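You operate a simulated robot arm through the tools that you are given. There is no shell and no other tool. Be economical: measure what you need, move in short steps, check, and stop when the job is done.

Carry out the task below with a simulated robot arm. There is one attempt and no reset: what you move stays moved.

## Task
Put the green-banded lot card on top of the silver stencil plate. Then push the bench-side board door shut. Then fetch the blue rod and set it on the oblong steel tray. Do these in the order given. Set down upright: green-banded lot card.

It is judged by the outcome, as a careful person would: the job done as asked, and still so three seconds after it is handed in. It fails if anything else is knocked over, pushed out of place, dropped, spilled or broken.

## Robot
A 6-joint arm with a two-finger gripper on a trunk, on a base that drives. Base frame: it is fixed to the floor where the robot stands at the start and does not move with it; the origin is under the middle of the robot, x ahead of it, y to its left, z up. Lengths are in mm, angles in rad, forces in N, time in s.
It reaches about 1298 mm from its shoulder. Its first joint turns from -2.601 to 2.601 rad. Places, roughly: bench-side board door [300, 900, 500]; blue rod [1000, 2250, 1000]; oblong steel tray (20x17x2 cm) [-900, 1000, 900]. Payload 1.57 kg.
The TCP is the grasp point between the finger pads, 21 mm short of the fingertips. In the tool frame z runs along the fingers and y along their closing line. Largest opening 70 mm; the body of the gripper starts 50 mm behind the TCP.
Orientation is that of the tool frame in the base frame, as [roll, pitch, yaw] about the fixed x, y, z axes, in that order (R = Rz(yaw) Ry(pitch) Rx(roll)). With the fingers straight down and closing along the base's y, the tool's x points along the base's -x, its y along +y and its z along -z.

## Interface
- The arm moves only by the tool move_arm. Its argument "commands" is text: rows parted by semicolons, each of 7 numbers parted by spaces: the shift along the base's x, y, z in mm, then the turn, a rotation vector about the base's x, y, z in rad, then the closure, from 0 (fully open) to 1 (shut). In form: tx ty tz wx wy wz grip; .... A call has 1 to 8 rows; each row shifts and turns the commanded pose from where the row before left it. Rows are played at 5 a second. More than 50 mm and 0.15 rad between two rows, or a gripper value outside its range, and nothing of the call is played. Where a pose cannot be reached the arm comes as near as it can. A force on the tool above 40 N (or 10 N above the force at the start of the call, whichever is more), or a blocked arm, ends the call early, and 0.2 s more pass. Each finger halts on what it meets, pressing with about 26 N; the grip force reading is that of the motor and also rises with nothing between the fingers. The clock runs only during rows and for 0.2 s after the last one: add rows that do not move to give the fingers time. The reply holds the time, the measured pose of the TCP, the force on the tool along the base axes, the opening and the grip force, in the units named above and with some noise, with the torque about the TCP (base axes, N m) and any sound that the robot's microphone picked up.
- Cameras (640 x 400 px; columns grow to the right, rows downward): "scene" is now at [-8.7, 216.6, 1771.9]; the picture's right is [0.79, -0.62, 0.00], its down [-0.56, -0.71, -0.42] and it looks along [0.26, 0.33, -0.91] (base axes); focal length 214 px, centre (320, 200). "wrist" rides on the gripper at [79, 4, -81] in the tool frame; the picture's right is [-0.05, 1.00, 0.00], its down [-0.67, -0.04, -0.74] and it looks along [-0.74, -0.04, 0.67] (tool axes); focal length 256 px, centre (320, 200). There is no depth. A picture from a camera that has moved, and an enlarged one, comes with that camera's place and axes in the base frame and with its lens.
- capture(camera): a new picture of that camera. The clock stands still meanwhile.
- raise_lower(by): slides the trunk up (or, below 0, down) by that many mm; the arm and the scene camera ride with it, the base frame stays. It gives what a move gives, with no picture.
- drive_base(legs): drives the robot by 1 to 6 legs, each [ahead, turn to the left] in mm and rad, along the robot's own axes; the way and the turn of a leg run together, so that a leg with both is an arc; at most 1500 mm and 3.142 rad a leg. The arm and the cameras ride along, it lands a little off, and it stops where it bumps. It gives what a move gives.
- head_to(pan, tilt): turns the head with the scene camera to pan (to the left, within 2.705 rad either way) and tilt (down, from -0.506 to 1.204), counted from straight ahead of the robot. It gives what a move gives.
- enlarge(camera, box): a new picture of the part [left, top, right, bottom] of that camera's present view, enlarged. The clock stands still meanwhile.
- sign_off(): hands the job in; it is judged then, once.

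Go step by step. Nothing tells you exact positions but the pictures and the camera data: compare them with the known pose of the tool, close in by small moves and look again before you grip or let go. The budget is 165 turns and 120 pictures, counting those below and the enlarged ones. Unless the task says otherwise, let go and move clear before handing in, and close with one line.

The tools are called after "Request:" as a command line: name --argument value ..., lists and objects as JSON in quotes. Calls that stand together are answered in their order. move_arm: Moves the arm, as the interface text tells. Its arguments: {"type":"object","properties":{"commands":{"type":"string"}},"required":["commands"]} The other tools are called the same way: raise_lower (by) slides the trunk up or down; drive_base (legs) drives the base; head_to (pan, tilt) turns the head that bears the scene camera; capture (camera) takes a picture; enlarge (camera, box) takes an enlarged picture of a part of a camera's view; sign_off () hands the job in.

At the start:

```text
time: 0.0
eef_pos: [350.1, 654.4, 1130.3]
orientation: [-3.141, -0.001, 3.133]
contact_force: [0.5, 0.2, 0.6]
moment: [-0.01, 0.01, 0.01]
finger_gap: 70.0
grip_force: 0.2
trunk travel left (down, up): [-812.0, 158.0]
robot x, y, heading: [1.4, 0.6, 0.005]
head pan, tilt: [0.906, 1.134]
```

scene: 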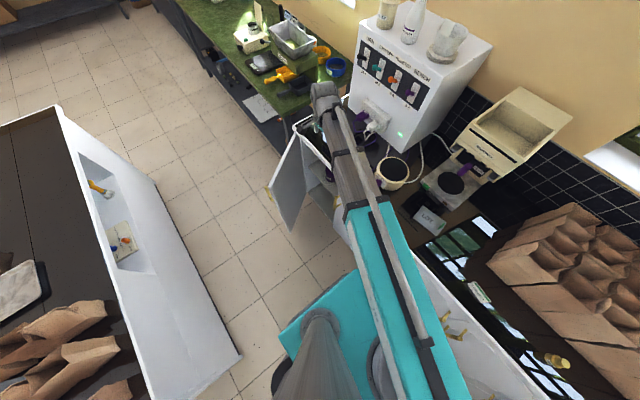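
wrist: 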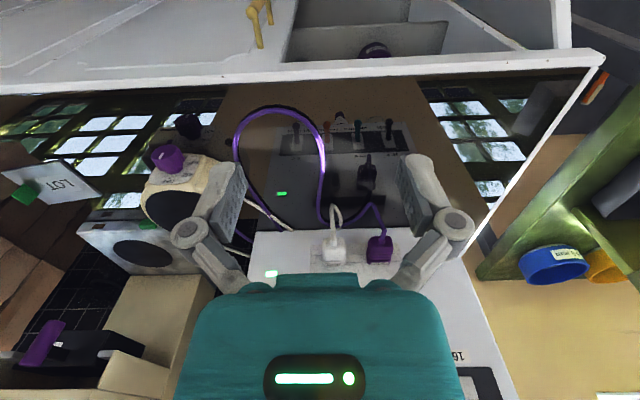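

I see a bench ahead-left with a control box, a card marked LOT, and an open cabinet door. I'll enlarge to find the card, the stencil plate and the door.

Request:
enlarge --camera "scene" --box '[340, 120, 600, 300]'

Request:
enlarge --camera "wrist" --box '[0, 80, 320, 280]'

Request:
enlarge --camera "scene" --box '[200, 0, 400, 240]'

```text
2.22 times, centred on (470, 210) of scene
camera zoom: at [-8.7, 216.6, 1771.9], right [0.79, -0.62, 0.0], down [-0.56, -0.71, -0.42], along [0.26, 0.33, -0.91], focal length 477 px, centre (-13, 178)
```

zoom: 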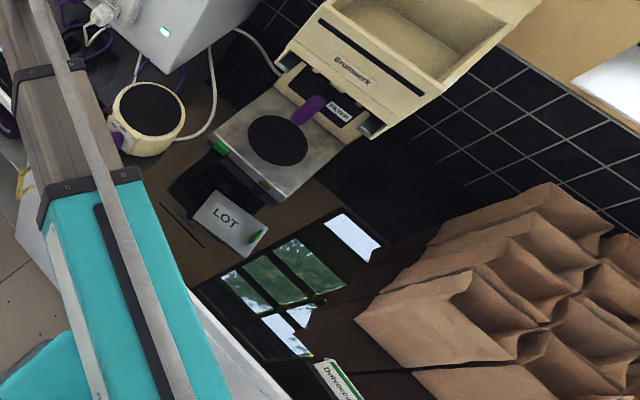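

```text
2.00 times, centred on (160, 180) of wrist
camera zoom: at [270.9, 661.8, 1211.3], right [0.06, 1.0, 0.0], down [0.67, -0.04, 0.74], along [0.74, -0.05, -0.67], focal length 512 px, centre (640, 240)
```

zoom: 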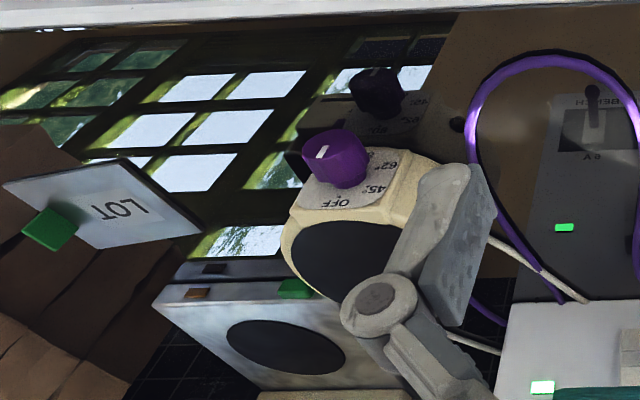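

```text
1.67 times, centred on (300, 120) of scene
camera zoom: at [-8.7, 216.6, 1771.9], right [0.79, -0.62, 0.0], down [-0.56, -0.71, -0.42], along [0.26, 0.33, -0.91], focal length 358 px, centre (353, 333)
```

zoom: 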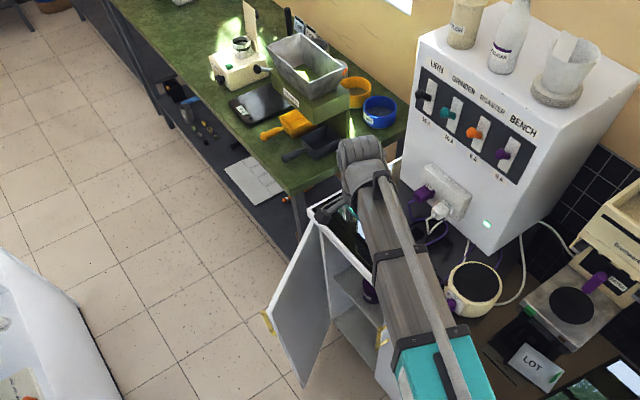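

The card triangulates to about (558, 164, 883). I'll look around with the head for the stencil plate, rod and tray.

Request:
head_to --pan 0.1 --tilt 0.9

Request:
capture --camera "scene"

Request:
head_to --pan 1.3 --tilt 0.6

Request:
capture --camera "scene"

Request:
head_to --pan 2.4 --tilt 0.7

Request:
capture --camera "scene"

```text
time: 1.1
eef_pos: [350.8, 655.2, 1130.9]
orientation: [3.141, 0.0, 3.134]
contact_force: [0.0, -0.3, -0.8]
moment: [0.0, 0.01, 0.02]
finger_gap: 69.9
grip_force: 0.0
trunk travel left (down, up): [-812.0, 158.0]
robot x, y, heading: [3.0, -3.0, -0.0]
head pan, tilt: [0.099, 0.901]
```

```text
114 pictures are left
camera scene: at [28.9, 176.4, 1787.8], right [0.1, -0.99, 0.0], down [-0.78, -0.08, -0.62], along [0.62, 0.06, -0.78], focal length 214 px, centre (320, 200)
```

scene: 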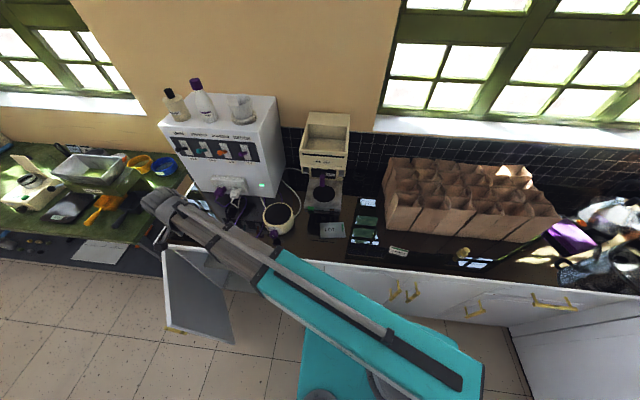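

```text
time: 2.5
eef_pos: [351.4, 655.8, 1130.7]
orientation: [-3.141, 0.002, 3.132]
contact_force: [-0.1, -0.8, 0.4]
moment: [-0.04, -0.02, 0.03]
finger_gap: 69.9
grip_force: 0.0
trunk travel left (down, up): [-812.0, 158.0]
robot x, y, heading: [5.6, 0.4, 0.002]
head pan, tilt: [1.3, 0.6]
```

```text
113 pictures are left
camera scene: at [-22.6, 254.0, 1812.6], right [0.96, -0.27, 0.0], down [-0.15, -0.54, -0.82], along [0.22, 0.8, -0.57], focal length 214 px, centre (320, 200)
```

scene: 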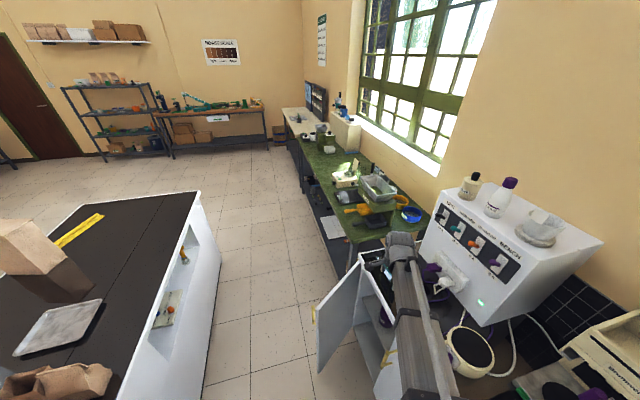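

```text
time: 3.9
eef_pos: [350.8, 655.8, 1130.8]
orientation: [3.141, -0.001, 3.133]
contact_force: [0.4, 0.2, -0.1]
moment: [0.02, 0.03, 0.01]
finger_gap: 70.1
grip_force: 0.0
trunk travel left (down, up): [-812.0, 158.0]
robot x, y, heading: [1.0, -1.5, 0.008]
head pan, tilt: [2.4, 0.7]
```

```text
112 pictures are left
camera scene: at [-108.8, 226.2, 1804.0], right [0.68, 0.74, 0.0], down [0.47, -0.43, -0.76], along [-0.56, 0.52, -0.64], focal length 214 px, centre (320, 200)
```

scene: 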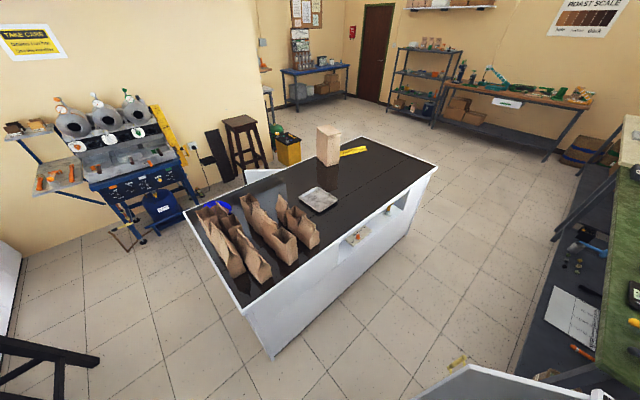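

The grey tray is on the island. Next I'll look closely at the bench near the card for the stencil plate.

Request:
head_to --pan 0.0 --tilt 1.0

Request:
enlarge --camera "scene" --box '[220, 80, 420, 260]'

Request:
enlarge --camera "scene" --box '[330, 80, 640, 280]'

Request:
head_to --pan 1.2 --tilt 0.6

Request:
enlarge --camera "scene" --box '[240, 70, 440, 280]'

```text
time: 6.1
eef_pos: [351.0, 656.3, 1130.0]
orientation: [3.141, -0.001, 3.134]
contact_force: [0.2, -0.1, -0.4]
moment: [0.0, 0.03, 0.04]
finger_gap: 70.2
grip_force: 0.1
trunk travel left (down, up): [-812.0, 158.0]
robot x, y, heading: [1.2, -0.4, 0.003]
head pan, tilt: [0.0, 1.0]
```

```text
2.22 times, centred on (320, 170) of scene
camera zoom: at [23.5, 168.9, 1780.6], right [0.0, -1.0, 0.0], down [-0.84, 0.0, -0.54], along [0.54, 0.0, -0.84], focal length 477 px, centre (320, 267)
```

zoom: 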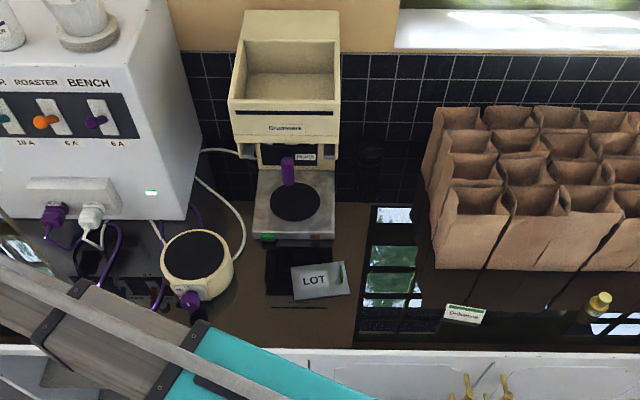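

```text
2.00 times, centred on (485, 180) of scene
camera zoom: at [23.5, 168.9, 1780.6], right [0.0, -1.0, 0.0], down [-0.84, 0.0, -0.54], along [0.54, 0.0, -0.84], focal length 429 px, centre (-10, 240)
```

zoom: 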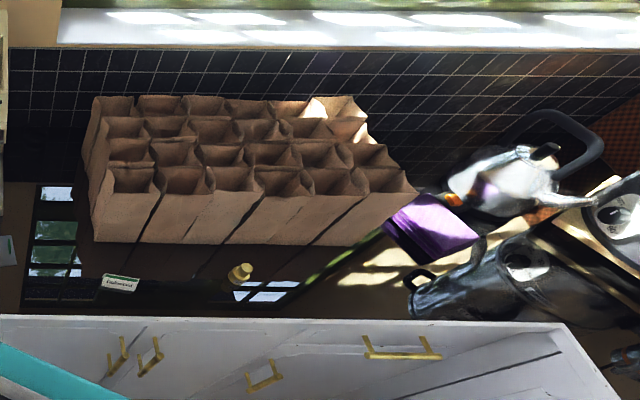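

```text
time: 7.5
eef_pos: [352.2, 655.6, 1129.8]
orientation: [-3.141, -0.001, 3.133]
contact_force: [1.3, -0.5, 0.3]
moment: [-0.01, 0.0, 0.0]
finger_gap: 70.1
grip_force: 0.0
trunk travel left (down, up): [-812.0, 158.0]
robot x, y, heading: [-1.4, 1.1, 0.002]
head pan, tilt: [1.201, 0.6]
```

```text
1.90 times, centred on (340, 175) of scene
camera zoom: at [-14.3, 251.2, 1812.6], right [0.93, -0.36, 0.0], down [-0.2, -0.53, -0.82], along [0.3, 0.77, -0.57], focal length 408 px, centre (282, 248)
```

zoom: 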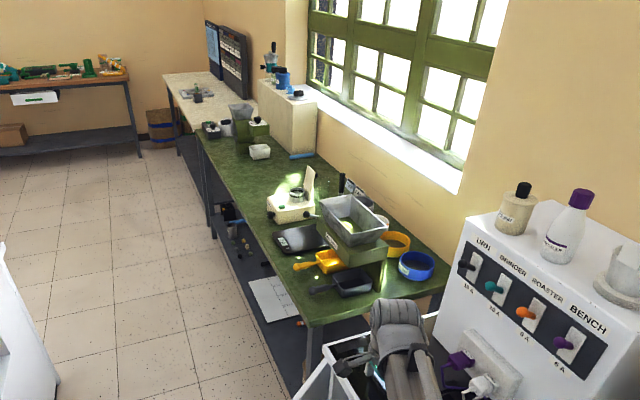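

The small white card with a green band is likely the lot card, and the silver "LOT" plate the stencil plate. I'll zoom in on both.

Request:
head_to --pan -0.1 --tilt 1.1

Request:
enlarge --camera "scene" --box '[330, 120, 430, 190]'

Request:
enlarge --camera "scene" --box '[250, 110, 350, 180]'

```text
time: 8.9
eef_pos: [352.1, 656.2, 1129.8]
orientation: [-3.141, 0.0, 3.133]
contact_force: [-0.7, -0.5, -0.6]
moment: [0.03, 0.01, 0.03]
finger_gap: 70.1
grip_force: 0.0
trunk travel left (down, up): [-812.0, 158.0]
robot x, y, heading: [2.8, -4.1, 0.0]
head pan, tilt: [-0.099, 1.1]
```

```text
5.71 times, centred on (380, 155) of scene
camera zoom: at [16.7, 162.6, 1774.0], right [-0.1, -1.0, 0.0], down [-0.89, 0.09, -0.45], along [0.45, -0.04, -0.89], focal length 1226 px, centre (-23, 457)
```

zoom: 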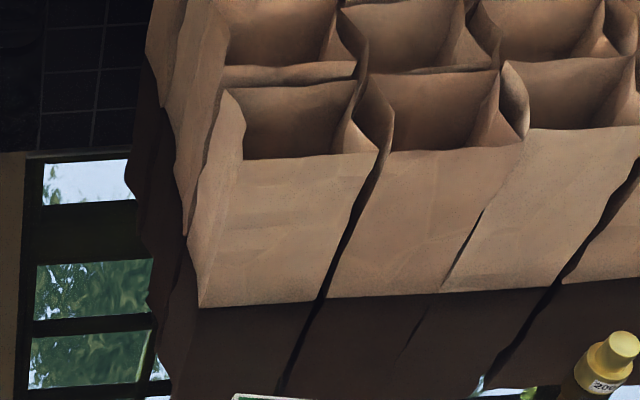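

```text
5.71 times, centred on (300, 145) of scene
camera zoom: at [16.7, 162.6, 1774.0], right [-0.1, -1.0, 0.0], down [-0.89, 0.09, -0.45], along [0.45, -0.04, -0.89], focal length 1226 px, centre (434, 514)
```

zoom: 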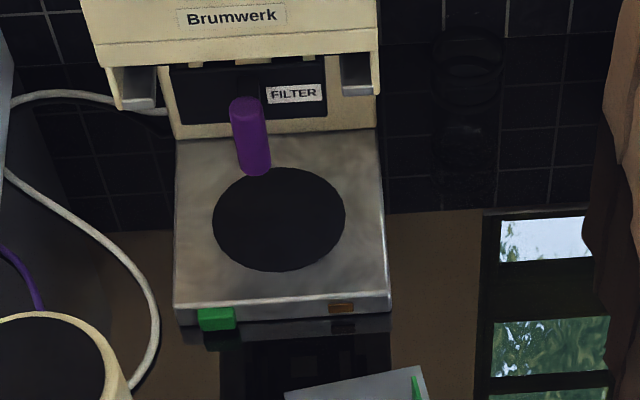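

Request:
enlarge --camera "scene" --box '[350, 170, 430, 220]'

Request:
enlarge --camera "scene" --box '[280, 160, 360, 210]'

```text
8.00 times, centred on (390, 195) of scene
camera zoom: at [16.7, 162.6, 1774.0], right [-0.1, -1.0, 0.0], down [-0.89, 0.09, -0.45], along [0.45, -0.04, -0.89], focal length 1716 px, centre (-240, 240)
```

zoom: 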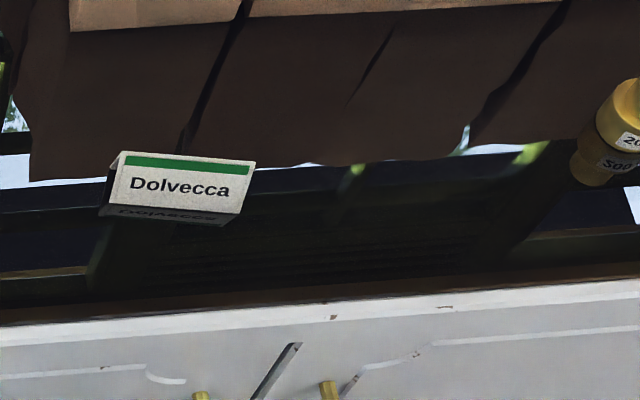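

```text
8.00 times, centred on (320, 185) of scene
camera zoom: at [16.7, 162.6, 1774.0], right [-0.1, -1.0, 0.0], down [-0.89, 0.09, -0.45], along [0.45, -0.04, -0.89], focal length 1716 px, centre (320, 320)
```

zoom: 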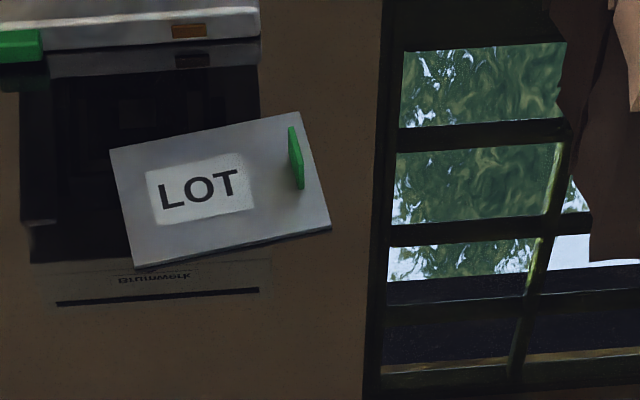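

The Dolvecca tent card (green band) stands near (484, -136) and the silver stencil plate with the green tab near (558, 164). I'll swing the arm over towards the card while turning the gripper so it closes along x.

Request:
move_arm --commands "-10 -50 0 0 0 -0.11 0;-10 -50 0 0 0 -0.11 0;0 -50 0 0 0 -0.11 0;0 -50 0 0 0 -0.11 0;0 -50 0 0 0 -0.11 0;0 -50 0 0 0 -0.11 0;0 -50 0 0 0 -0.11 0;0 -50 0 0 0 -0.11 0"

Request:
move_arm --commands "0 -50 0 0 0 -0.11 0;0 -50 0 0 0 -0.11 0;0 -50 0 0 0 -0.11 0;0 -50 0 0 0 -0.11 0;0 -50 0 0 0 -0.11 0;0 -50 0 0 0 -0.11 0;0 -20 0 0 0 -0.11 0;0 0 0 0 0 -0.09 0"

Request:
capture --camera "wrist"

Request:
capture --camera "scene"

```text
refused: row 1 steps farther than a row can; nothing moved
```

```text
time: 10.7
eef_pos: [374.3, 362.9, 1130.9]
orientation: [-3.14, 0.001, 2.273]
contact_force: [0.4, -0.2, 0.3]
moment: [-0.03, 0.02, 0.0]
finger_gap: 70.0
grip_force: 0.0
out of reach, approached as far as the arm can: row 6, 7
trunk travel left (down, up): [-812.0, 158.0]
robot x, y, heading: [0.3, 1.3, -0.0]
head pan, tilt: [-0.099, 1.1]
```

```text
104 pictures are left
camera wrist: at [325.3, 427.4, 1211.2], right [0.8, 0.6, 0.0], down [0.4, -0.53, 0.75], along [0.45, -0.59, -0.67], focal length 256 px, centre (320, 200)
```

wrist: 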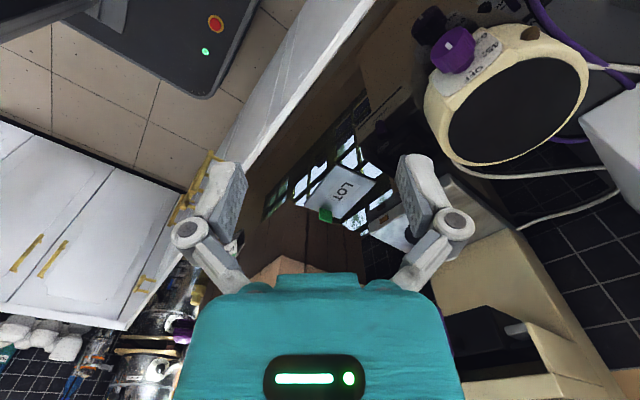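

```text
103 pictures are left
camera scene: at [16.7, 162.7, 1774.0], right [-0.1, -1.0, 0.0], down [-0.89, 0.09, -0.45], along [0.45, -0.04, -0.89], focal length 214 px, centre (320, 200)
```

scene: 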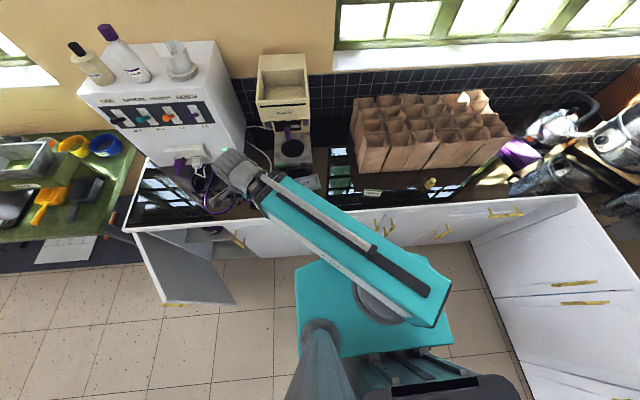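

The arm is too close in to fold to the card. The floor behind is free, so I'll back the base 250 mm and continue.

Request:
drive_base --legs '[[-250, 0]]'

Request:
move_arm --commands "0 -48 0 0 0 -0.11 0;0 -48 0 0 0 -0.11 0;0 -48 0 0 0 -0.11 0;0 -48 0 0 0 -0.11 0;0 -48 0 0 0 -0.11 0;30 -38 0 0 0 -0.11 0;30 -38 0 0 0 -0.11 0;30 -38 0 0 0 -0.11 0"

```text
time: 12.8
eef_pos: [124.8, 361.9, 1130.7]
orientation: [3.141, 0.001, 2.267]
contact_force: [-0.2, -0.6, 0.2]
moment: [0.01, -0.02, 0.01]
finger_gap: 70.0
grip_force: 0.1
trunk travel left (down, up): [-812.0, 158.0]
robot x, y, heading: [-252.7, -3.5, -0.005]
head pan, tilt: [-0.099, 1.1]
```

```text
time: 14.7
eef_pos: [329.0, 88.3, 1129.1]
orientation: [-3.142, 0.0, 1.388]
contact_force: [0.8, -0.6, 0.6]
moment: [0.03, 0.03, -0.01]
finger_gap: 70.1
grip_force: 0.0
out of reach, approached as far as the arm can: row 1, 2, 3, 4, 5
trunk travel left (down, up): [-812.0, 158.0]
robot x, y, heading: [-254.0, -0.5, -0.004]
head pan, tilt: [-0.099, 1.1]
```

Request:
move_arm --commands "15 -45 0 0 0 0 0;15 -45 0 0 0 0 0;15 -45 0 0 0 0 0;20 -40 0 0 0 0 0;20 -30 -20 0 0 0 0;30 0 -30 0 0 0 0;30 0 -30 0 0 0 0"

Request:
capture --camera "wrist"

Request:
capture --camera "scene"

```text
time: 16.2
eef_pos: [474.5, -113.6, 1130.8]
orientation: [-3.141, 0.0, 1.389]
contact_force: [-0.8, 0.1, 0.1]
moment: [-0.03, 0.02, -0.02]
finger_gap: 70.1
grip_force: 0.1
out of reach, approached as far as the arm can: row 4, 5, 6, 7
trunk travel left (down, up): [-812.0, 158.0]
robot x, y, heading: [-250.6, -5.7, -0.002]
head pan, tilt: [-0.099, 1.1]
```

```text
102 pictures are left
camera wrist: at [492.4, -37.5, 1210.9], right [0.97, -0.23, 0.0], down [-0.15, -0.65, 0.75], along [-0.17, -0.72, -0.67], focal length 256 px, centre (320, 200)
```

wrist: 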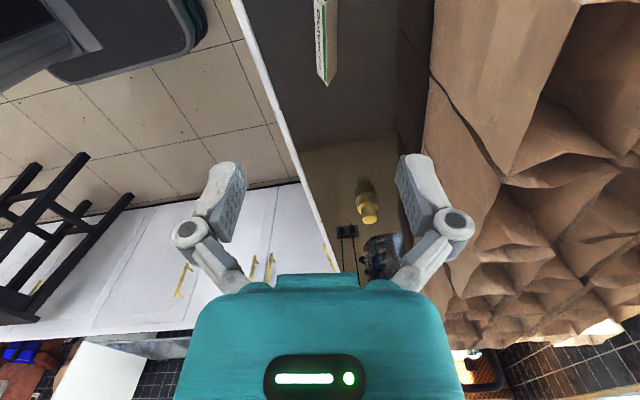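

```text
101 pictures are left
camera scene: at [-233.8, 162.0, 1774.0], right [-0.1, -0.99, 0.0], down [-0.89, 0.09, -0.45], along [0.45, -0.05, -0.89], focal length 214 px, centre (320, 200)
```

scene: 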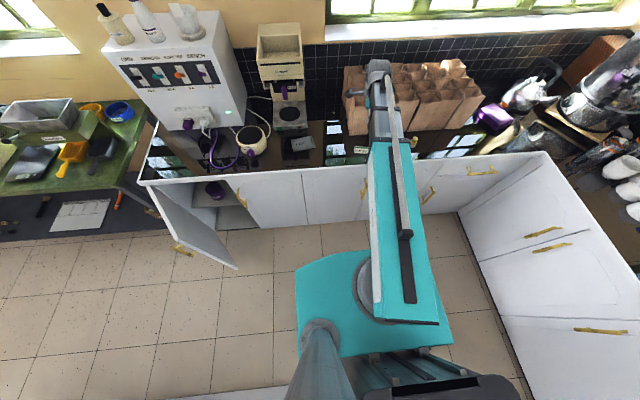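

The arm is at its lower reach for this height, so I'll lower the trunk instead and look again above the card.

Request:
raise_lower --by -110

Request:
capture --camera "wrist"

Request:
enlarge --camera "scene" --box '[330, 110, 430, 180]'

```text
time: 17.7
eef_pos: [474.1, -114.8, 1020.1]
orientation: [-3.141, 0.002, 1.388]
contact_force: [-0.8, 0.0, -0.5]
moment: [0.02, 0.0, -0.01]
finger_gap: 69.9
grip_force: 0.0
trunk travel left (down, up): [-702.0, 268.0]
robot x, y, heading: [-254.8, 2.0, -0.007]
head pan, tilt: [-0.099, 1.1]
```

```text
100 pictures are left
camera wrist: at [491.4, -37.4, 1101.3], right [0.97, -0.23, 0.0], down [-0.15, -0.65, 0.75], along [-0.17, -0.72, -0.67], focal length 256 px, centre (320, 200)
```

wrist: 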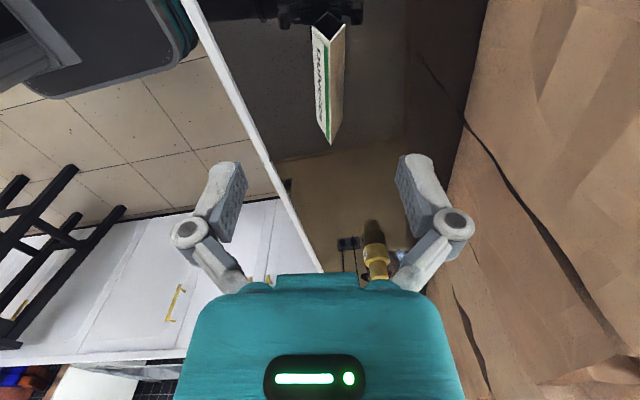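

```text
5.71 times, centred on (380, 145) of scene
camera zoom: at [-234.5, 161.9, 1664.1], right [-0.1, -0.99, 0.0], down [-0.89, 0.09, -0.45], along [0.45, -0.05, -0.89], focal length 1226 px, centre (-23, 514)
```

zoom: 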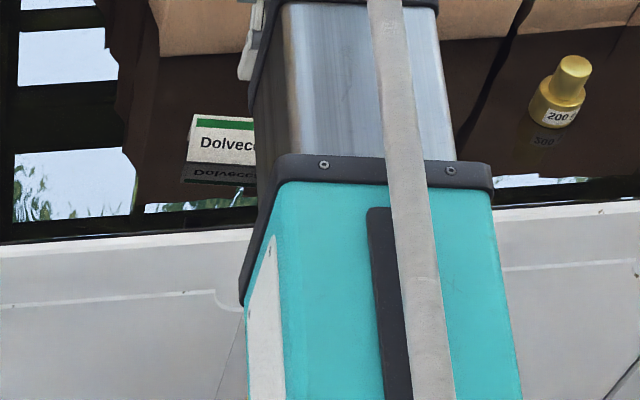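

Request:
enlarge --camera "wrist" --box '[260, 0, 400, 160]'

```text
2.50 times, centred on (330, 80) of wrist
camera zoom: at [491.4, -37.4, 1101.3], right [0.97, -0.23, 0.0], down [-0.15, -0.65, 0.75], along [-0.17, -0.72, -0.67], focal length 640 px, centre (295, 500)
```

zoom: 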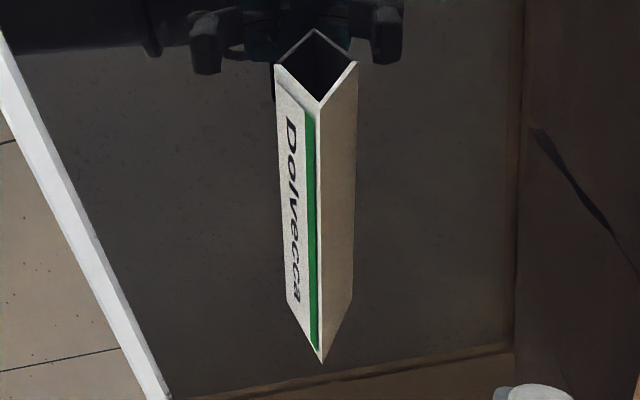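

The tent card's ridge centre is about (477, -131) with top around z 912, width about 24 at the base, aligned with the gripper. I'll centre over it, then lower by trunk.

Request:
move_arm --commands "2 -8 0 0 0 0 0;1 -8 0 0 0 0 0;0 0 0 0 0 0 0"

Request:
raise_lower --by -60

Request:
capture --camera "wrist"

Request:
capture --camera "scene"

```text
time: 18.5
eef_pos: [476.3, -131.0, 1020.8]
orientation: [-3.14, -0.001, 1.39]
contact_force: [-0.6, -0.6, 0.6]
moment: [0.02, 0.02, 0.01]
finger_gap: 70.1
grip_force: 0.1
trunk travel left (down, up): [-702.0, 268.0]
robot x, y, heading: [-252.4, 0.6, -0.007]
head pan, tilt: [-0.099, 1.1]
```

```text
time: 19.5
eef_pos: [477.6, -131.0, 960.1]
orientation: [-3.14, 0.001, 1.389]
contact_force: [0.4, 0.2, -0.3]
moment: [0.03, -0.02, -0.03]
finger_gap: 70.1
grip_force: 0.0
trunk travel left (down, up): [-642.0, 328.0]
robot x, y, heading: [-252.3, 1.1, -0.003]
head pan, tilt: [-0.099, 1.1]
```

```text
97 pictures are left
camera wrist: at [494.5, -53.3, 1041.2], right [0.97, -0.23, 0.0], down [-0.15, -0.65, 0.75], along [-0.17, -0.72, -0.67], focal length 256 px, centre (320, 200)
```

wrist: 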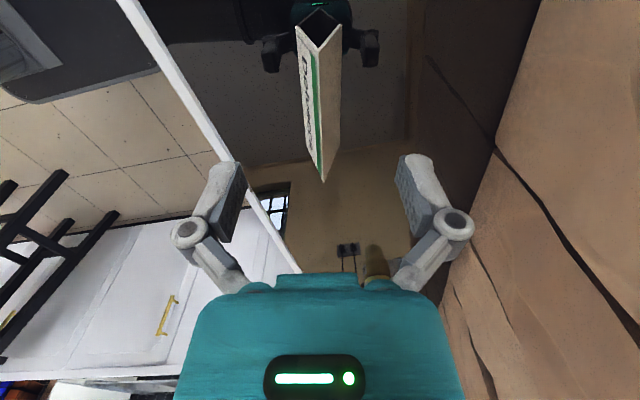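

```text
96 pictures are left
camera scene: at [-234.5, 161.9, 1604.0], right [-0.1, -0.99, 0.0], down [-0.89, 0.09, -0.45], along [0.45, -0.05, -0.89], focal length 214 px, centre (320, 200)
```

scene: 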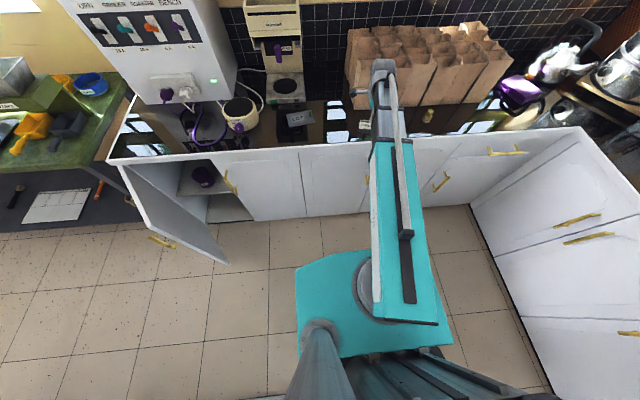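

The gripper is centred on the card; I'll lower to TCP z≈905 and check before closing.

Request:
raise_lower --by -55

Request:
capture --camera "wrist"

Request:
enlarge --camera "scene" --box '[330, 50, 430, 120]'

```text
time: 20.4
eef_pos: [477.2, -131.3, 906.4]
orientation: [-3.14, 0.001, 1.388]
contact_force: [-0.5, 0.4, -1.0]
moment: [0.02, 0.01, -0.01]
finger_gap: 69.8
grip_force: 0.1
trunk travel left (down, up): [-587.0, 383.0]
robot x, y, heading: [-250.2, -1.1, -0.004]
head pan, tilt: [-0.099, 1.1]
```

```text
95 pictures are left
camera wrist: at [494.5, -53.3, 986.2], right [0.97, -0.23, 0.0], down [-0.15, -0.65, 0.75], along [-0.17, -0.72, -0.67], focal length 256 px, centre (320, 200)
```

wrist: 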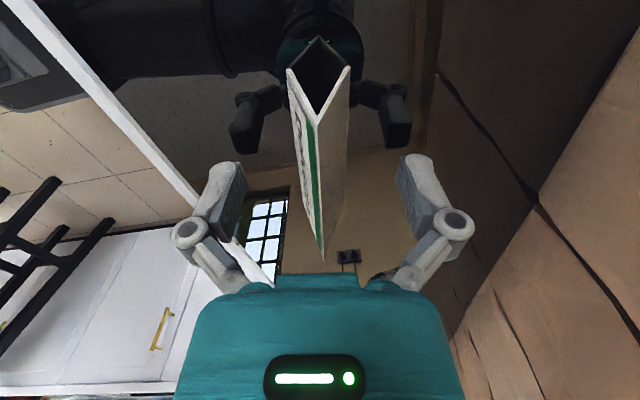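

```text
5.71 times, centred on (380, 85) of scene
camera zoom: at [-234.5, 161.9, 1549.0], right [-0.1, -0.99, 0.0], down [-0.89, 0.09, -0.45], along [0.45, -0.05, -0.89], focal length 1226 px, centre (-23, 857)
```

zoom: 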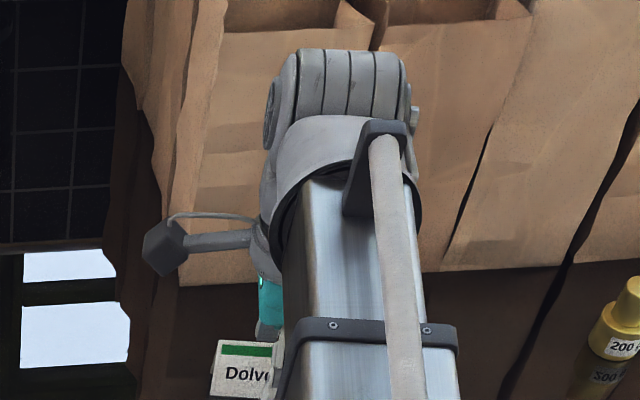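

Fingers straddle the card well. Closing.

Request:
move_arm --commands "0 0 0 0 0 0 1;0 0 0 0 0 0 1;0 0 0 0 0 0 1;0 0 0 0 0 0 1;0 0 0 0 0 0 1"

Request:
capture --camera "wrist"

```text
time: 21.6
eef_pos: [476.2, -130.8, 906.2]
orientation: [-3.141, 0.0, 1.389]
contact_force: [1.1, -0.7, 6.2]
moment: [-0.04, -0.04, -0.04]
finger_gap: 21.5
grip_force: 26.3
trunk travel left (down, up): [-587.0, 383.0]
robot x, y, heading: [-250.9, -0.7, -0.003]
head pan, tilt: [-0.099, 1.1]
```

```text
93 pictures are left
camera wrist: at [494.3, -53.2, 986.5], right [0.97, -0.23, 0.0], down [-0.15, -0.65, 0.75], along [-0.17, -0.72, -0.67], focal length 256 px, centre (320, 200)
```

wrist: 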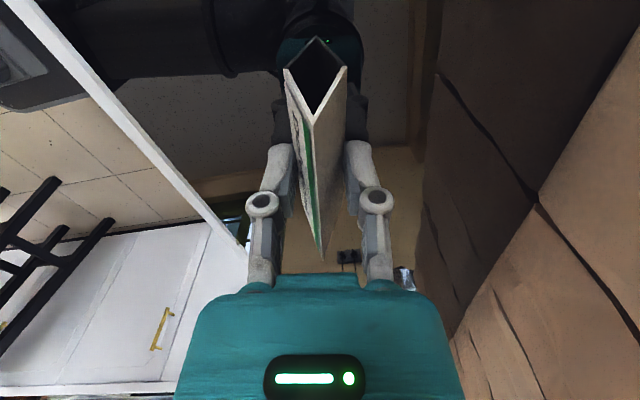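

Gripped at 21.5 mm. Lift by trunk and check it's held.

Request:
raise_lower --by 25

Request:
capture --camera "wrist"

```text
time: 22.3
eef_pos: [476.5, -131.2, 930.0]
orientation: [-3.139, 0.0, 1.388]
contact_force: [-0.2, 0.6, 0.2]
moment: [-0.01, -0.01, 0.05]
finger_gap: 21.4
grip_force: 26.1
trunk travel left (down, up): [-612.0, 358.0]
robot x, y, heading: [-255.4, -2.9, -0.001]
head pan, tilt: [-0.099, 1.1]
```

```text
92 pictures are left
camera wrist: at [494.7, -53.3, 1011.2], right [0.97, -0.23, 0.0], down [-0.15, -0.65, 0.75], along [-0.17, -0.72, -0.67], focal length 256 px, centre (320, 200)
```

wrist: 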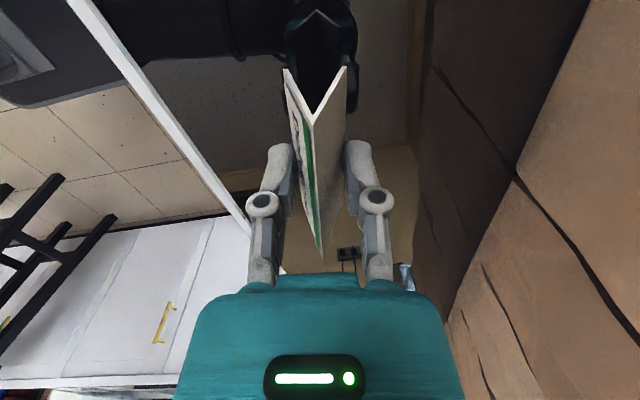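

Held well. I'll raise and carry it to over the plate's LOT label (around (560, 187)), turning +0.33 rad to align with the plate.

Request:
raise_lower --by 70

Request:
move_arm --commands "0 40 0 0 0 0 1;0 40 0 0 0 0.05 1;10 40 0 0 0 0.05 1;10 40 0 0 0 0.05 1;15 40 0 0 0 0.05 1;15 40 0 0 0 0.05 1;15 35 0 0 0 0.05 1;15 30 0 0 0 0.03 1"

Request:
capture --camera "wrist"

Request:
capture --camera "scene"

```text
time: 23.4
eef_pos: [477.6, -130.6, 1001.6]
orientation: [-3.14, -0.001, 1.389]
contact_force: [0.2, 0.3, -0.4]
moment: [-0.01, -0.03, 0.0]
finger_gap: 21.3
grip_force: 26.3
trunk travel left (down, up): [-682.0, 288.0]
robot x, y, heading: [-252.4, -1.6, -0.008]
head pan, tilt: [-0.099, 1.1]
```

```text
time: 25.2
eef_pos: [556.7, 175.4, 1000.9]
orientation: [-3.139, 0.0, 1.719]
contact_force: [0.3, -0.8, -0.2]
moment: [0.05, -0.03, -0.01]
finger_gap: 21.3
grip_force: 25.8
trunk travel left (down, up): [-682.0, 288.0]
robot x, y, heading: [-250.7, 0.2, -0.002]
head pan, tilt: [-0.099, 1.1]
```

```text
91 pictures are left
camera wrist: at [548.9, 255.0, 1081.0], right [1.0, 0.09, 0.0], down [0.06, -0.66, 0.75], along [0.07, -0.74, -0.67], focal length 256 px, centre (320, 200)
```

wrist: 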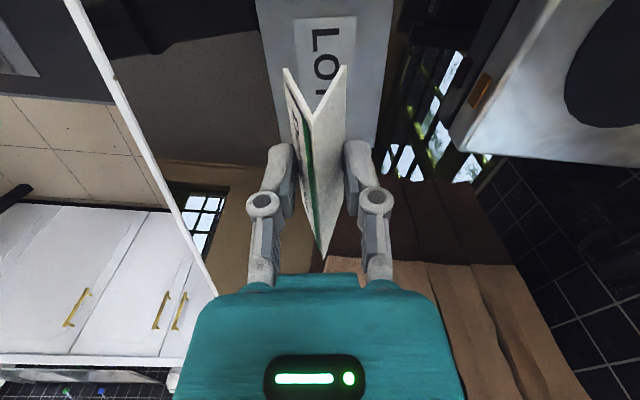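

```text
90 pictures are left
camera scene: at [-234.1, 162.0, 1644.0], right [-0.1, -0.99, 0.0], down [-0.89, 0.09, -0.45], along [0.45, -0.05, -0.89], focal length 214 px, centre (320, 200)
```

scene: 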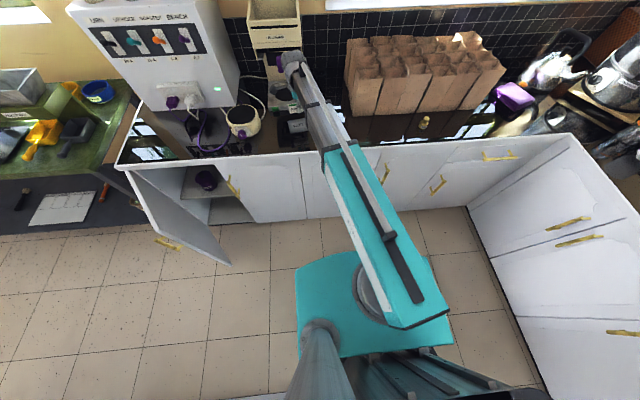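

Request:
enlarge --camera "wrist" --box '[230, 0, 430, 200]'

Request:
enlarge --camera "scene" --box '[240, 70, 340, 150]'

```text
2.00 times, centred on (330, 100) of wrist
camera zoom: at [548.9, 255.0, 1081.0], right [1.0, 0.09, 0.0], down [0.06, -0.66, 0.75], along [0.07, -0.74, -0.67], focal length 512 px, centre (300, 400)
```

zoom: 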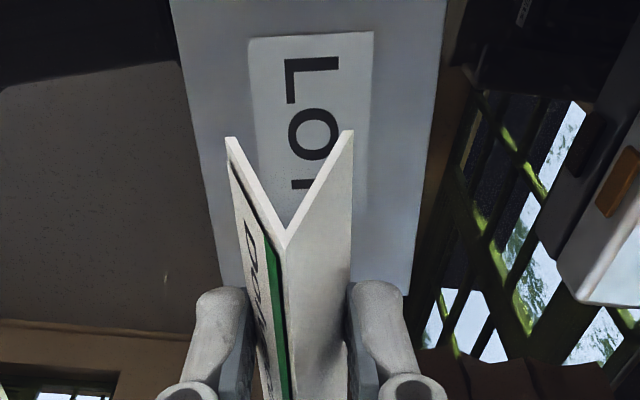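

```text
5.00 times, centred on (290, 110) of scene
camera zoom: at [-234.1, 162.0, 1644.0], right [-0.1, -0.99, 0.0], down [-0.89, 0.09, -0.45], along [0.45, -0.05, -0.89], focal length 1072 px, centre (470, 650)
```

zoom: 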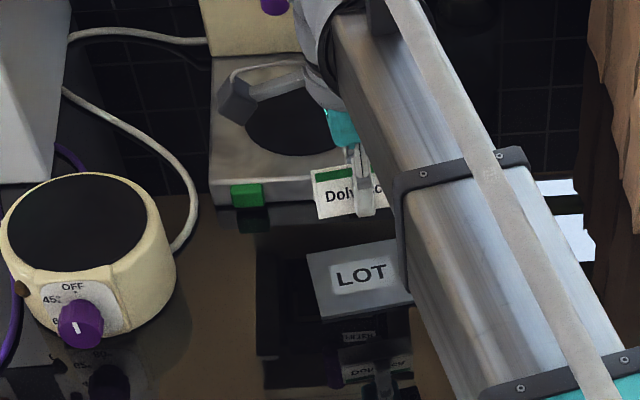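

Plate edges confirm its centreline at x≈560 for y≈187. I'll shift there and lower to just above the plate.

Request:
move_arm --commands "2 8 0 0 0 0 1;1.5 7 0 0 0 0 1;0 0 0 0 0 0 1"

Request:
raise_lower --by -65

Request:
capture --camera "wrist"

Request:
enlarge --camera "scene" --box '[240, 40, 340, 120]'

```text
time: 26.0
eef_pos: [560.7, 189.0, 1000.9]
orientation: [-3.14, 0.001, 1.717]
contact_force: [0.8, 0.1, -0.4]
moment: [-0.02, 0.03, -0.01]
finger_gap: 21.1
grip_force: 26.2
trunk travel left (down, up): [-682.0, 288.0]
robot x, y, heading: [-249.8, 2.8, -0.003]
head pan, tilt: [-0.099, 1.1]
```

```text
time: 27.1
eef_pos: [560.9, 189.1, 936.0]
orientation: [-3.14, 0.001, 1.718]
contact_force: [0.3, 0.4, -0.4]
moment: [0.0, 0.01, -0.01]
finger_gap: 21.3
grip_force: 25.9
trunk travel left (down, up): [-617.0, 353.0]
robot x, y, heading: [-253.4, -2.8, -0.007]
head pan, tilt: [-0.099, 1.1]
```

```text
87 pictures are left
camera wrist: at [552.1, 268.2, 1016.2], right [1.0, 0.09, 0.0], down [0.06, -0.66, 0.75], along [0.07, -0.74, -0.67], focal length 256 px, centre (320, 200)
```

wrist: 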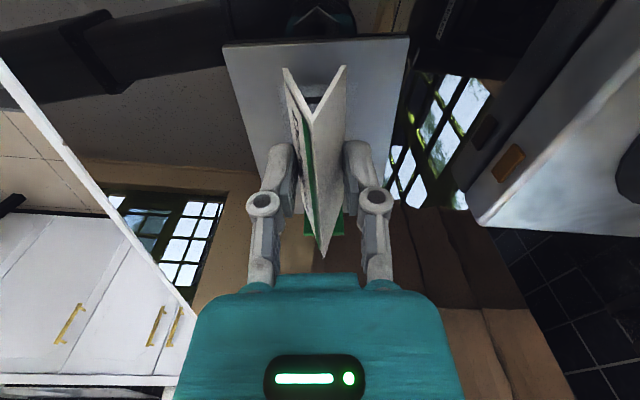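

```text
5.00 times, centred on (290, 80) of scene
camera zoom: at [-234.4, 161.9, 1579.0], right [-0.1, -0.99, 0.0], down [-0.89, 0.09, -0.45], along [0.45, -0.05, -0.89], focal length 1072 px, centre (470, 800)
```

zoom: 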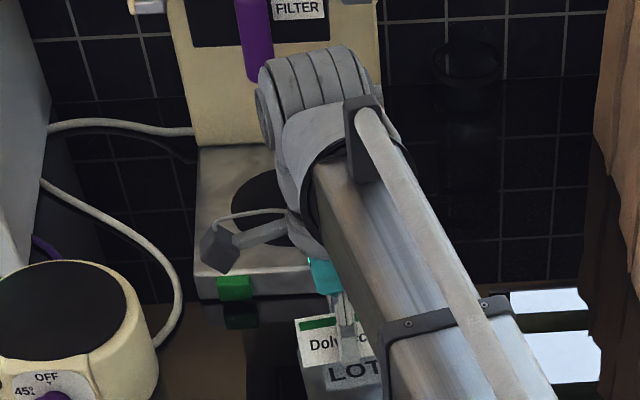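

The card hangs over the label, clear of the upright green tab behind it. I'll nudge -3 mm in y and descend in small steps watching force.

Request:
move_arm --commands "0 -3 -4 0 0 0 1;0 0 -5 0 0 0 1;0 0 -4 0 0 0 1;0 0 0 0 0 0 1"

Request:
enlarge --camera "wrist" --box '[210, 20, 410, 270]'

```text
time: 28.1
eef_pos: [561.1, 185.0, 934.7]
orientation: [-3.139, -0.001, 1.719]
contact_force: [0.6, -0.3, -0.3]
moment: [0.0, 0.02, 0.0]
finger_gap: 20.9
grip_force: 26.4
out of reach, approached as far as the arm can: row 1, 2, 3
trunk travel left (down, up): [-617.0, 353.0]
robot x, y, heading: [-253.0, 0.4, -0.004]
head pan, tilt: [-0.099, 1.1]
```

```text
1.60 times, centred on (310, 145) of wrist
camera zoom: at [552.5, 265.1, 1016.2], right [1.0, 0.09, 0.0], down [0.06, -0.66, 0.75], along [0.07, -0.74, -0.67], focal length 410 px, centre (336, 288)
```

zoom: 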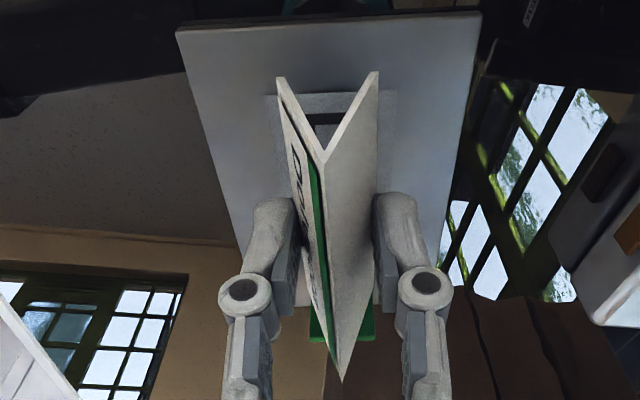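

Request:
raise_lower --by -16

Request:
raise_lower --by -4

Request:
enlarge --camera "wrist" --box '[210, 20, 410, 270]'

```text
time: 28.7
eef_pos: [561.5, 184.4, 919.9]
orientation: [-3.141, 0.0, 1.719]
contact_force: [0.0, -0.2, 0.0]
moment: [0.0, 0.02, 0.0]
finger_gap: 20.9
grip_force: 25.8
trunk travel left (down, up): [-601.0, 369.0]
robot x, y, heading: [-250.4, -0.9, -0.005]
head pan, tilt: [-0.099, 1.1]
```

```text
time: 29.2
eef_pos: [561.6, 185.7, 915.0]
orientation: [-3.139, -0.001, 1.718]
contact_force: [-0.6, -0.2, 0.7]
moment: [-0.02, -0.01, -0.02]
finger_gap: 20.4
grip_force: 26.3
trunk travel left (down, up): [-597.0, 373.0]
robot x, y, heading: [-251.1, -4.3, -0.006]
head pan, tilt: [-0.099, 1.1]
```

```text
1.60 times, centred on (310, 145) of wrist
camera zoom: at [552.4, 265.1, 996.2], right [1.0, 0.09, 0.0], down [0.06, -0.66, 0.75], along [0.07, -0.74, -0.67], focal length 410 px, centre (336, 288)
```

zoom: 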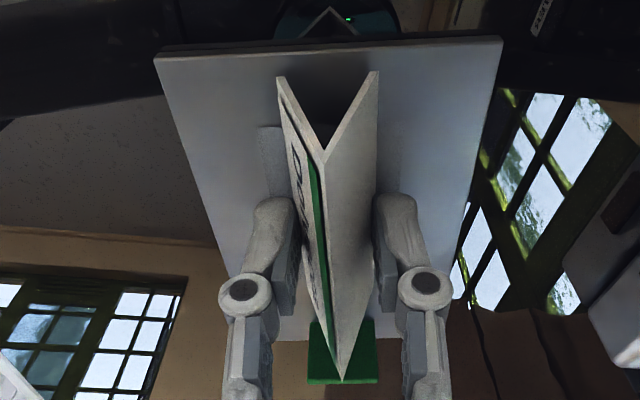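

Close to touchdown; the card's far end is somewhat near the tab, so I'll shift +5 mm in y first, then continue lowering.

Request:
move_arm --commands "-1 5 0 0 0 0 1;0 0 0 0 0 0 1"

Request:
raise_lower --by -3

Request:
enlarge --camera "wrist" --box '[210, 20, 410, 270]'

```text
time: 29.8
eef_pos: [559.9, 190.9, 916.3]
orientation: [-3.14, -0.001, 1.717]
contact_force: [-0.4, 0.4, 0.3]
moment: [0.0, 0.02, 0.02]
finger_gap: 20.8
grip_force: 26.1
trunk travel left (down, up): [-597.0, 373.0]
robot x, y, heading: [-249.0, -1.8, -0.002]
head pan, tilt: [-0.099, 1.1]
```

```text
time: 30.3
eef_pos: [560.0, 190.5, 911.9]
orientation: [-3.139, -0.001, 1.718]
contact_force: [0.6, 0.7, 1.4]
moment: [0.01, 0.03, 0.01]
finger_gap: 20.5
grip_force: 26.3
trunk travel left (down, up): [-594.0, 376.0]
robot x, y, heading: [-251.0, -2.2, -0.006]
head pan, tilt: [-0.099, 1.1]
```

```text
1.60 times, centred on (310, 145) of wrist
camera zoom: at [551.8, 270.1, 993.1], right [1.0, 0.09, 0.0], down [0.06, -0.66, 0.75], along [0.07, -0.74, -0.67], focal length 410 px, centre (336, 288)
```

zoom: 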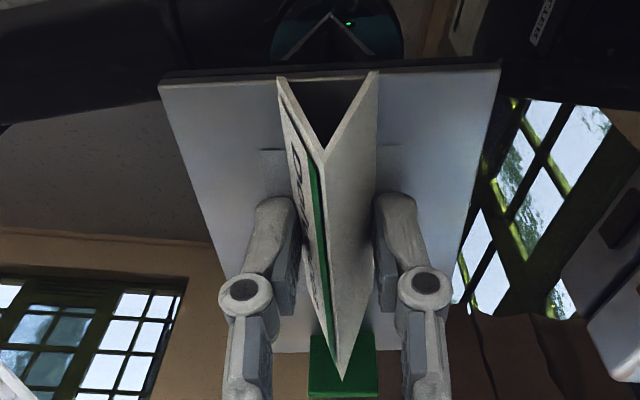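

Card end is nearly at the plate's edge; I'll shift back 3 mm and continue lowering in 2 mm steps.

Request:
move_arm --commands "0 -3 0 0 0 0 1;0 0 0 0 0 0 1"

Request:
raise_lower --by -2

Request:
raise_lower --by -2

```text
time: 30.9
eef_pos: [559.4, 186.5, 911.4]
orientation: [-3.139, 0.0, 1.717]
contact_force: [0.5, -0.5, 0.2]
moment: [0.02, 0.02, 0.01]
finger_gap: 20.7
grip_force: 25.6
trunk travel left (down, up): [-594.0, 376.0]
robot x, y, heading: [-253.2, 0.7, -0.003]
head pan, tilt: [-0.099, 1.1]
```

```text
time: 31.5
eef_pos: [560.0, 186.9, 911.8]
orientation: [-3.141, 0.001, 1.717]
contact_force: [4.9, -0.1, 19.2]
moment: [-0.02, -0.13, -0.01]
finger_gap: 20.7
grip_force: 25.9
trunk travel left (down, up): [-592.0, 378.0]
robot x, y, heading: [-251.0, -2.4, -0.005]
head pan, tilt: [-0.099, 1.1]
```

```text
time: 31.9
eef_pos: [559.2, 188.0, 910.7]
orientation: [3.138, 0.0, 1.718]
contact_force: [0.0, 0.7, 30.5]
moment: [0.03, -0.02, -0.01]
finger_gap: 20.5
grip_force: 26.0
trunk travel left (down, up): [-590.0, 380.0]
robot x, y, heading: [-253.8, -3.3, -0.007]
head pan, tilt: [-0.099, 1.1]
stopped: the force on the tool passed its limit at 43 N (the readings are from after the stop); the commanded pose is now the measured one
```

Contact made. Relieve slightly, then look before opening.

Request:
raise_lower --by 1

Request:
enlarge --camera "wrist" --box '[210, 20, 410, 270]'

```text
time: 32.4
eef_pos: [560.3, 187.4, 911.8]
orientation: [3.14, 0.0, 1.718]
contact_force: [-3.0, -1.0, 18.8]
moment: [-0.01, 0.04, -0.01]
finger_gap: 20.5
grip_force: 25.8
trunk travel left (down, up): [-591.0, 379.0]
robot x, y, heading: [-250.1, -4.4, -0.007]
head pan, tilt: [-0.099, 1.1]
```

```text
1.60 times, centred on (310, 145) of wrist
camera zoom: at [550.9, 266.6, 992.4], right [1.0, 0.09, 0.0], down [0.06, -0.66, 0.74], along [0.07, -0.74, -0.67], focal length 410 px, centre (336, 288)
```

zoom: 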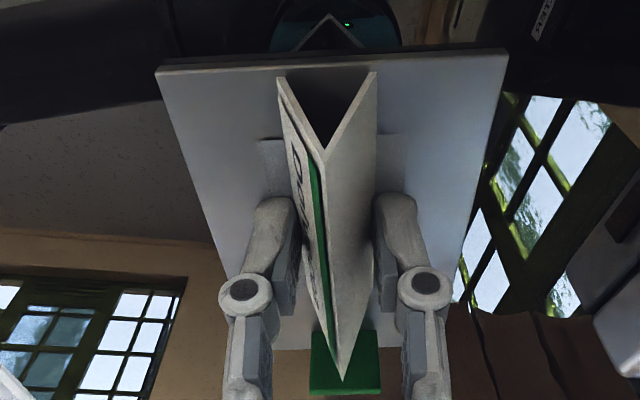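

Card sits within the plate, clear of the tab. Relieve another 1 mm and open.

Request:
raise_lower --by 1

Request:
move_arm --commands "0 0 0 0 0 0 0.65;0 0 0 0 0 0 0.6;0 0 0 0 0 0 0.5;0 0 0 0 0 0 0.3;0 0 0 0 0 0 0.1;0 0 0 0 0 0 0"

Request:
enlarge --camera "wrist" --box '[210, 20, 410, 270]'

```text
time: 32.9
eef_pos: [560.9, 186.6, 910.9]
orientation: [3.139, 0.0, 1.717]
contact_force: [-4.2, -1.6, 9.7]
moment: [-0.02, 0.07, 0.02]
finger_gap: 20.6
grip_force: 26.2
trunk travel left (down, up): [-592.0, 378.0]
robot x, y, heading: [-255.9, 1.6, -0.009]
head pan, tilt: [-0.099, 1.1]
```

```text
time: 34.3
eef_pos: [561.9, 187.2, 911.5]
orientation: [-3.142, 0.001, 1.717]
contact_force: [0.4, 0.1, -0.7]
moment: [-0.02, -0.02, 0.03]
finger_gap: 69.8
grip_force: 0.0
trunk travel left (down, up): [-592.0, 378.0]
robot x, y, heading: [-253.0, -1.7, -0.013]
head pan, tilt: [-0.099, 1.1]
```

```text
1.60 times, centred on (310, 145) of wrist
camera zoom: at [552.7, 267.0, 991.9], right [1.0, 0.09, 0.0], down [0.06, -0.66, 0.75], along [0.07, -0.74, -0.67], focal length 410 px, centre (336, 288)
```

zoom: 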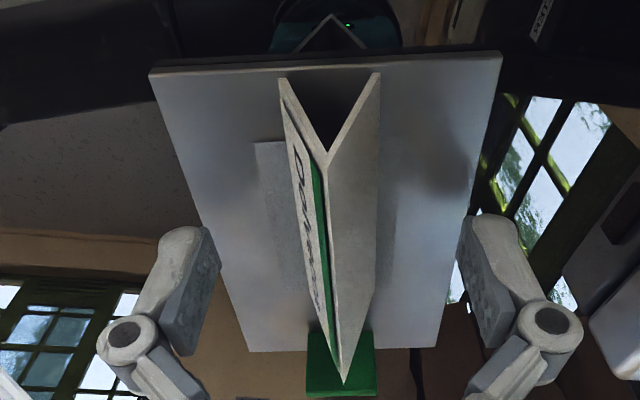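

The card stands on the plate. I'll rise clear, then look at it and at the door.

Request:
raise_lower --by 150

Request:
head_to --pan 0.7 --tilt 0.9

Request:
capture --camera "scene"

Request:
capture --camera "wrist"

```text
time: 36.1
eef_pos: [562.4, 187.3, 1060.3]
orientation: [-3.141, 0.0, 1.716]
contact_force: [-0.3, -0.2, 0.1]
moment: [0.03, -0.01, -0.04]
finger_gap: 70.2
grip_force: 0.1
trunk travel left (down, up): [-742.0, 228.0]
robot x, y, heading: [-250.5, -1.6, -0.001]
head pan, tilt: [-0.099, 1.1]
```

```text
time: 37.2
eef_pos: [561.4, 185.9, 1060.6]
orientation: [3.14, 0.0, 1.719]
contact_force: [-0.4, 0.0, -0.2]
moment: [-0.01, 0.01, 0.0]
finger_gap: 70.1
grip_force: 0.0
trunk travel left (down, up): [-742.0, 228.0]
robot x, y, heading: [-254.6, -0.1, -0.004]
head pan, tilt: [0.7, 0.901]
```

```text
80 pictures are left
camera scene: at [-239.0, 216.8, 1718.6], right [0.64, -0.77, 0.0], down [-0.6, -0.5, -0.62], along [0.48, 0.4, -0.78], focal length 214 px, centre (320, 200)
```

scene: 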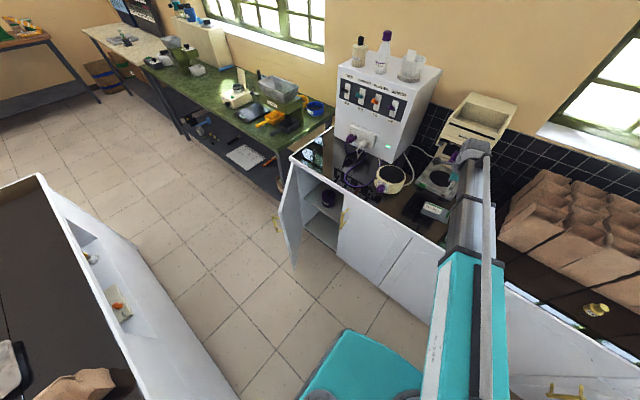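

```text
79 pictures are left
camera wrist: at [552.7, 267.0, 1141.9], right [1.0, 0.09, 0.0], down [0.06, -0.66, 0.75], along [0.07, -0.74, -0.67], focal length 256 px, centre (320, 200)
```

wrist: 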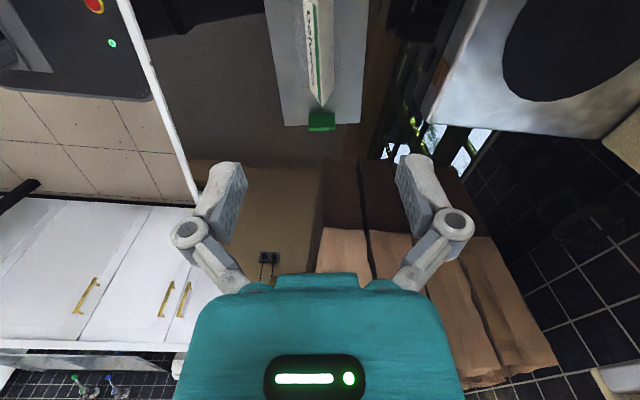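

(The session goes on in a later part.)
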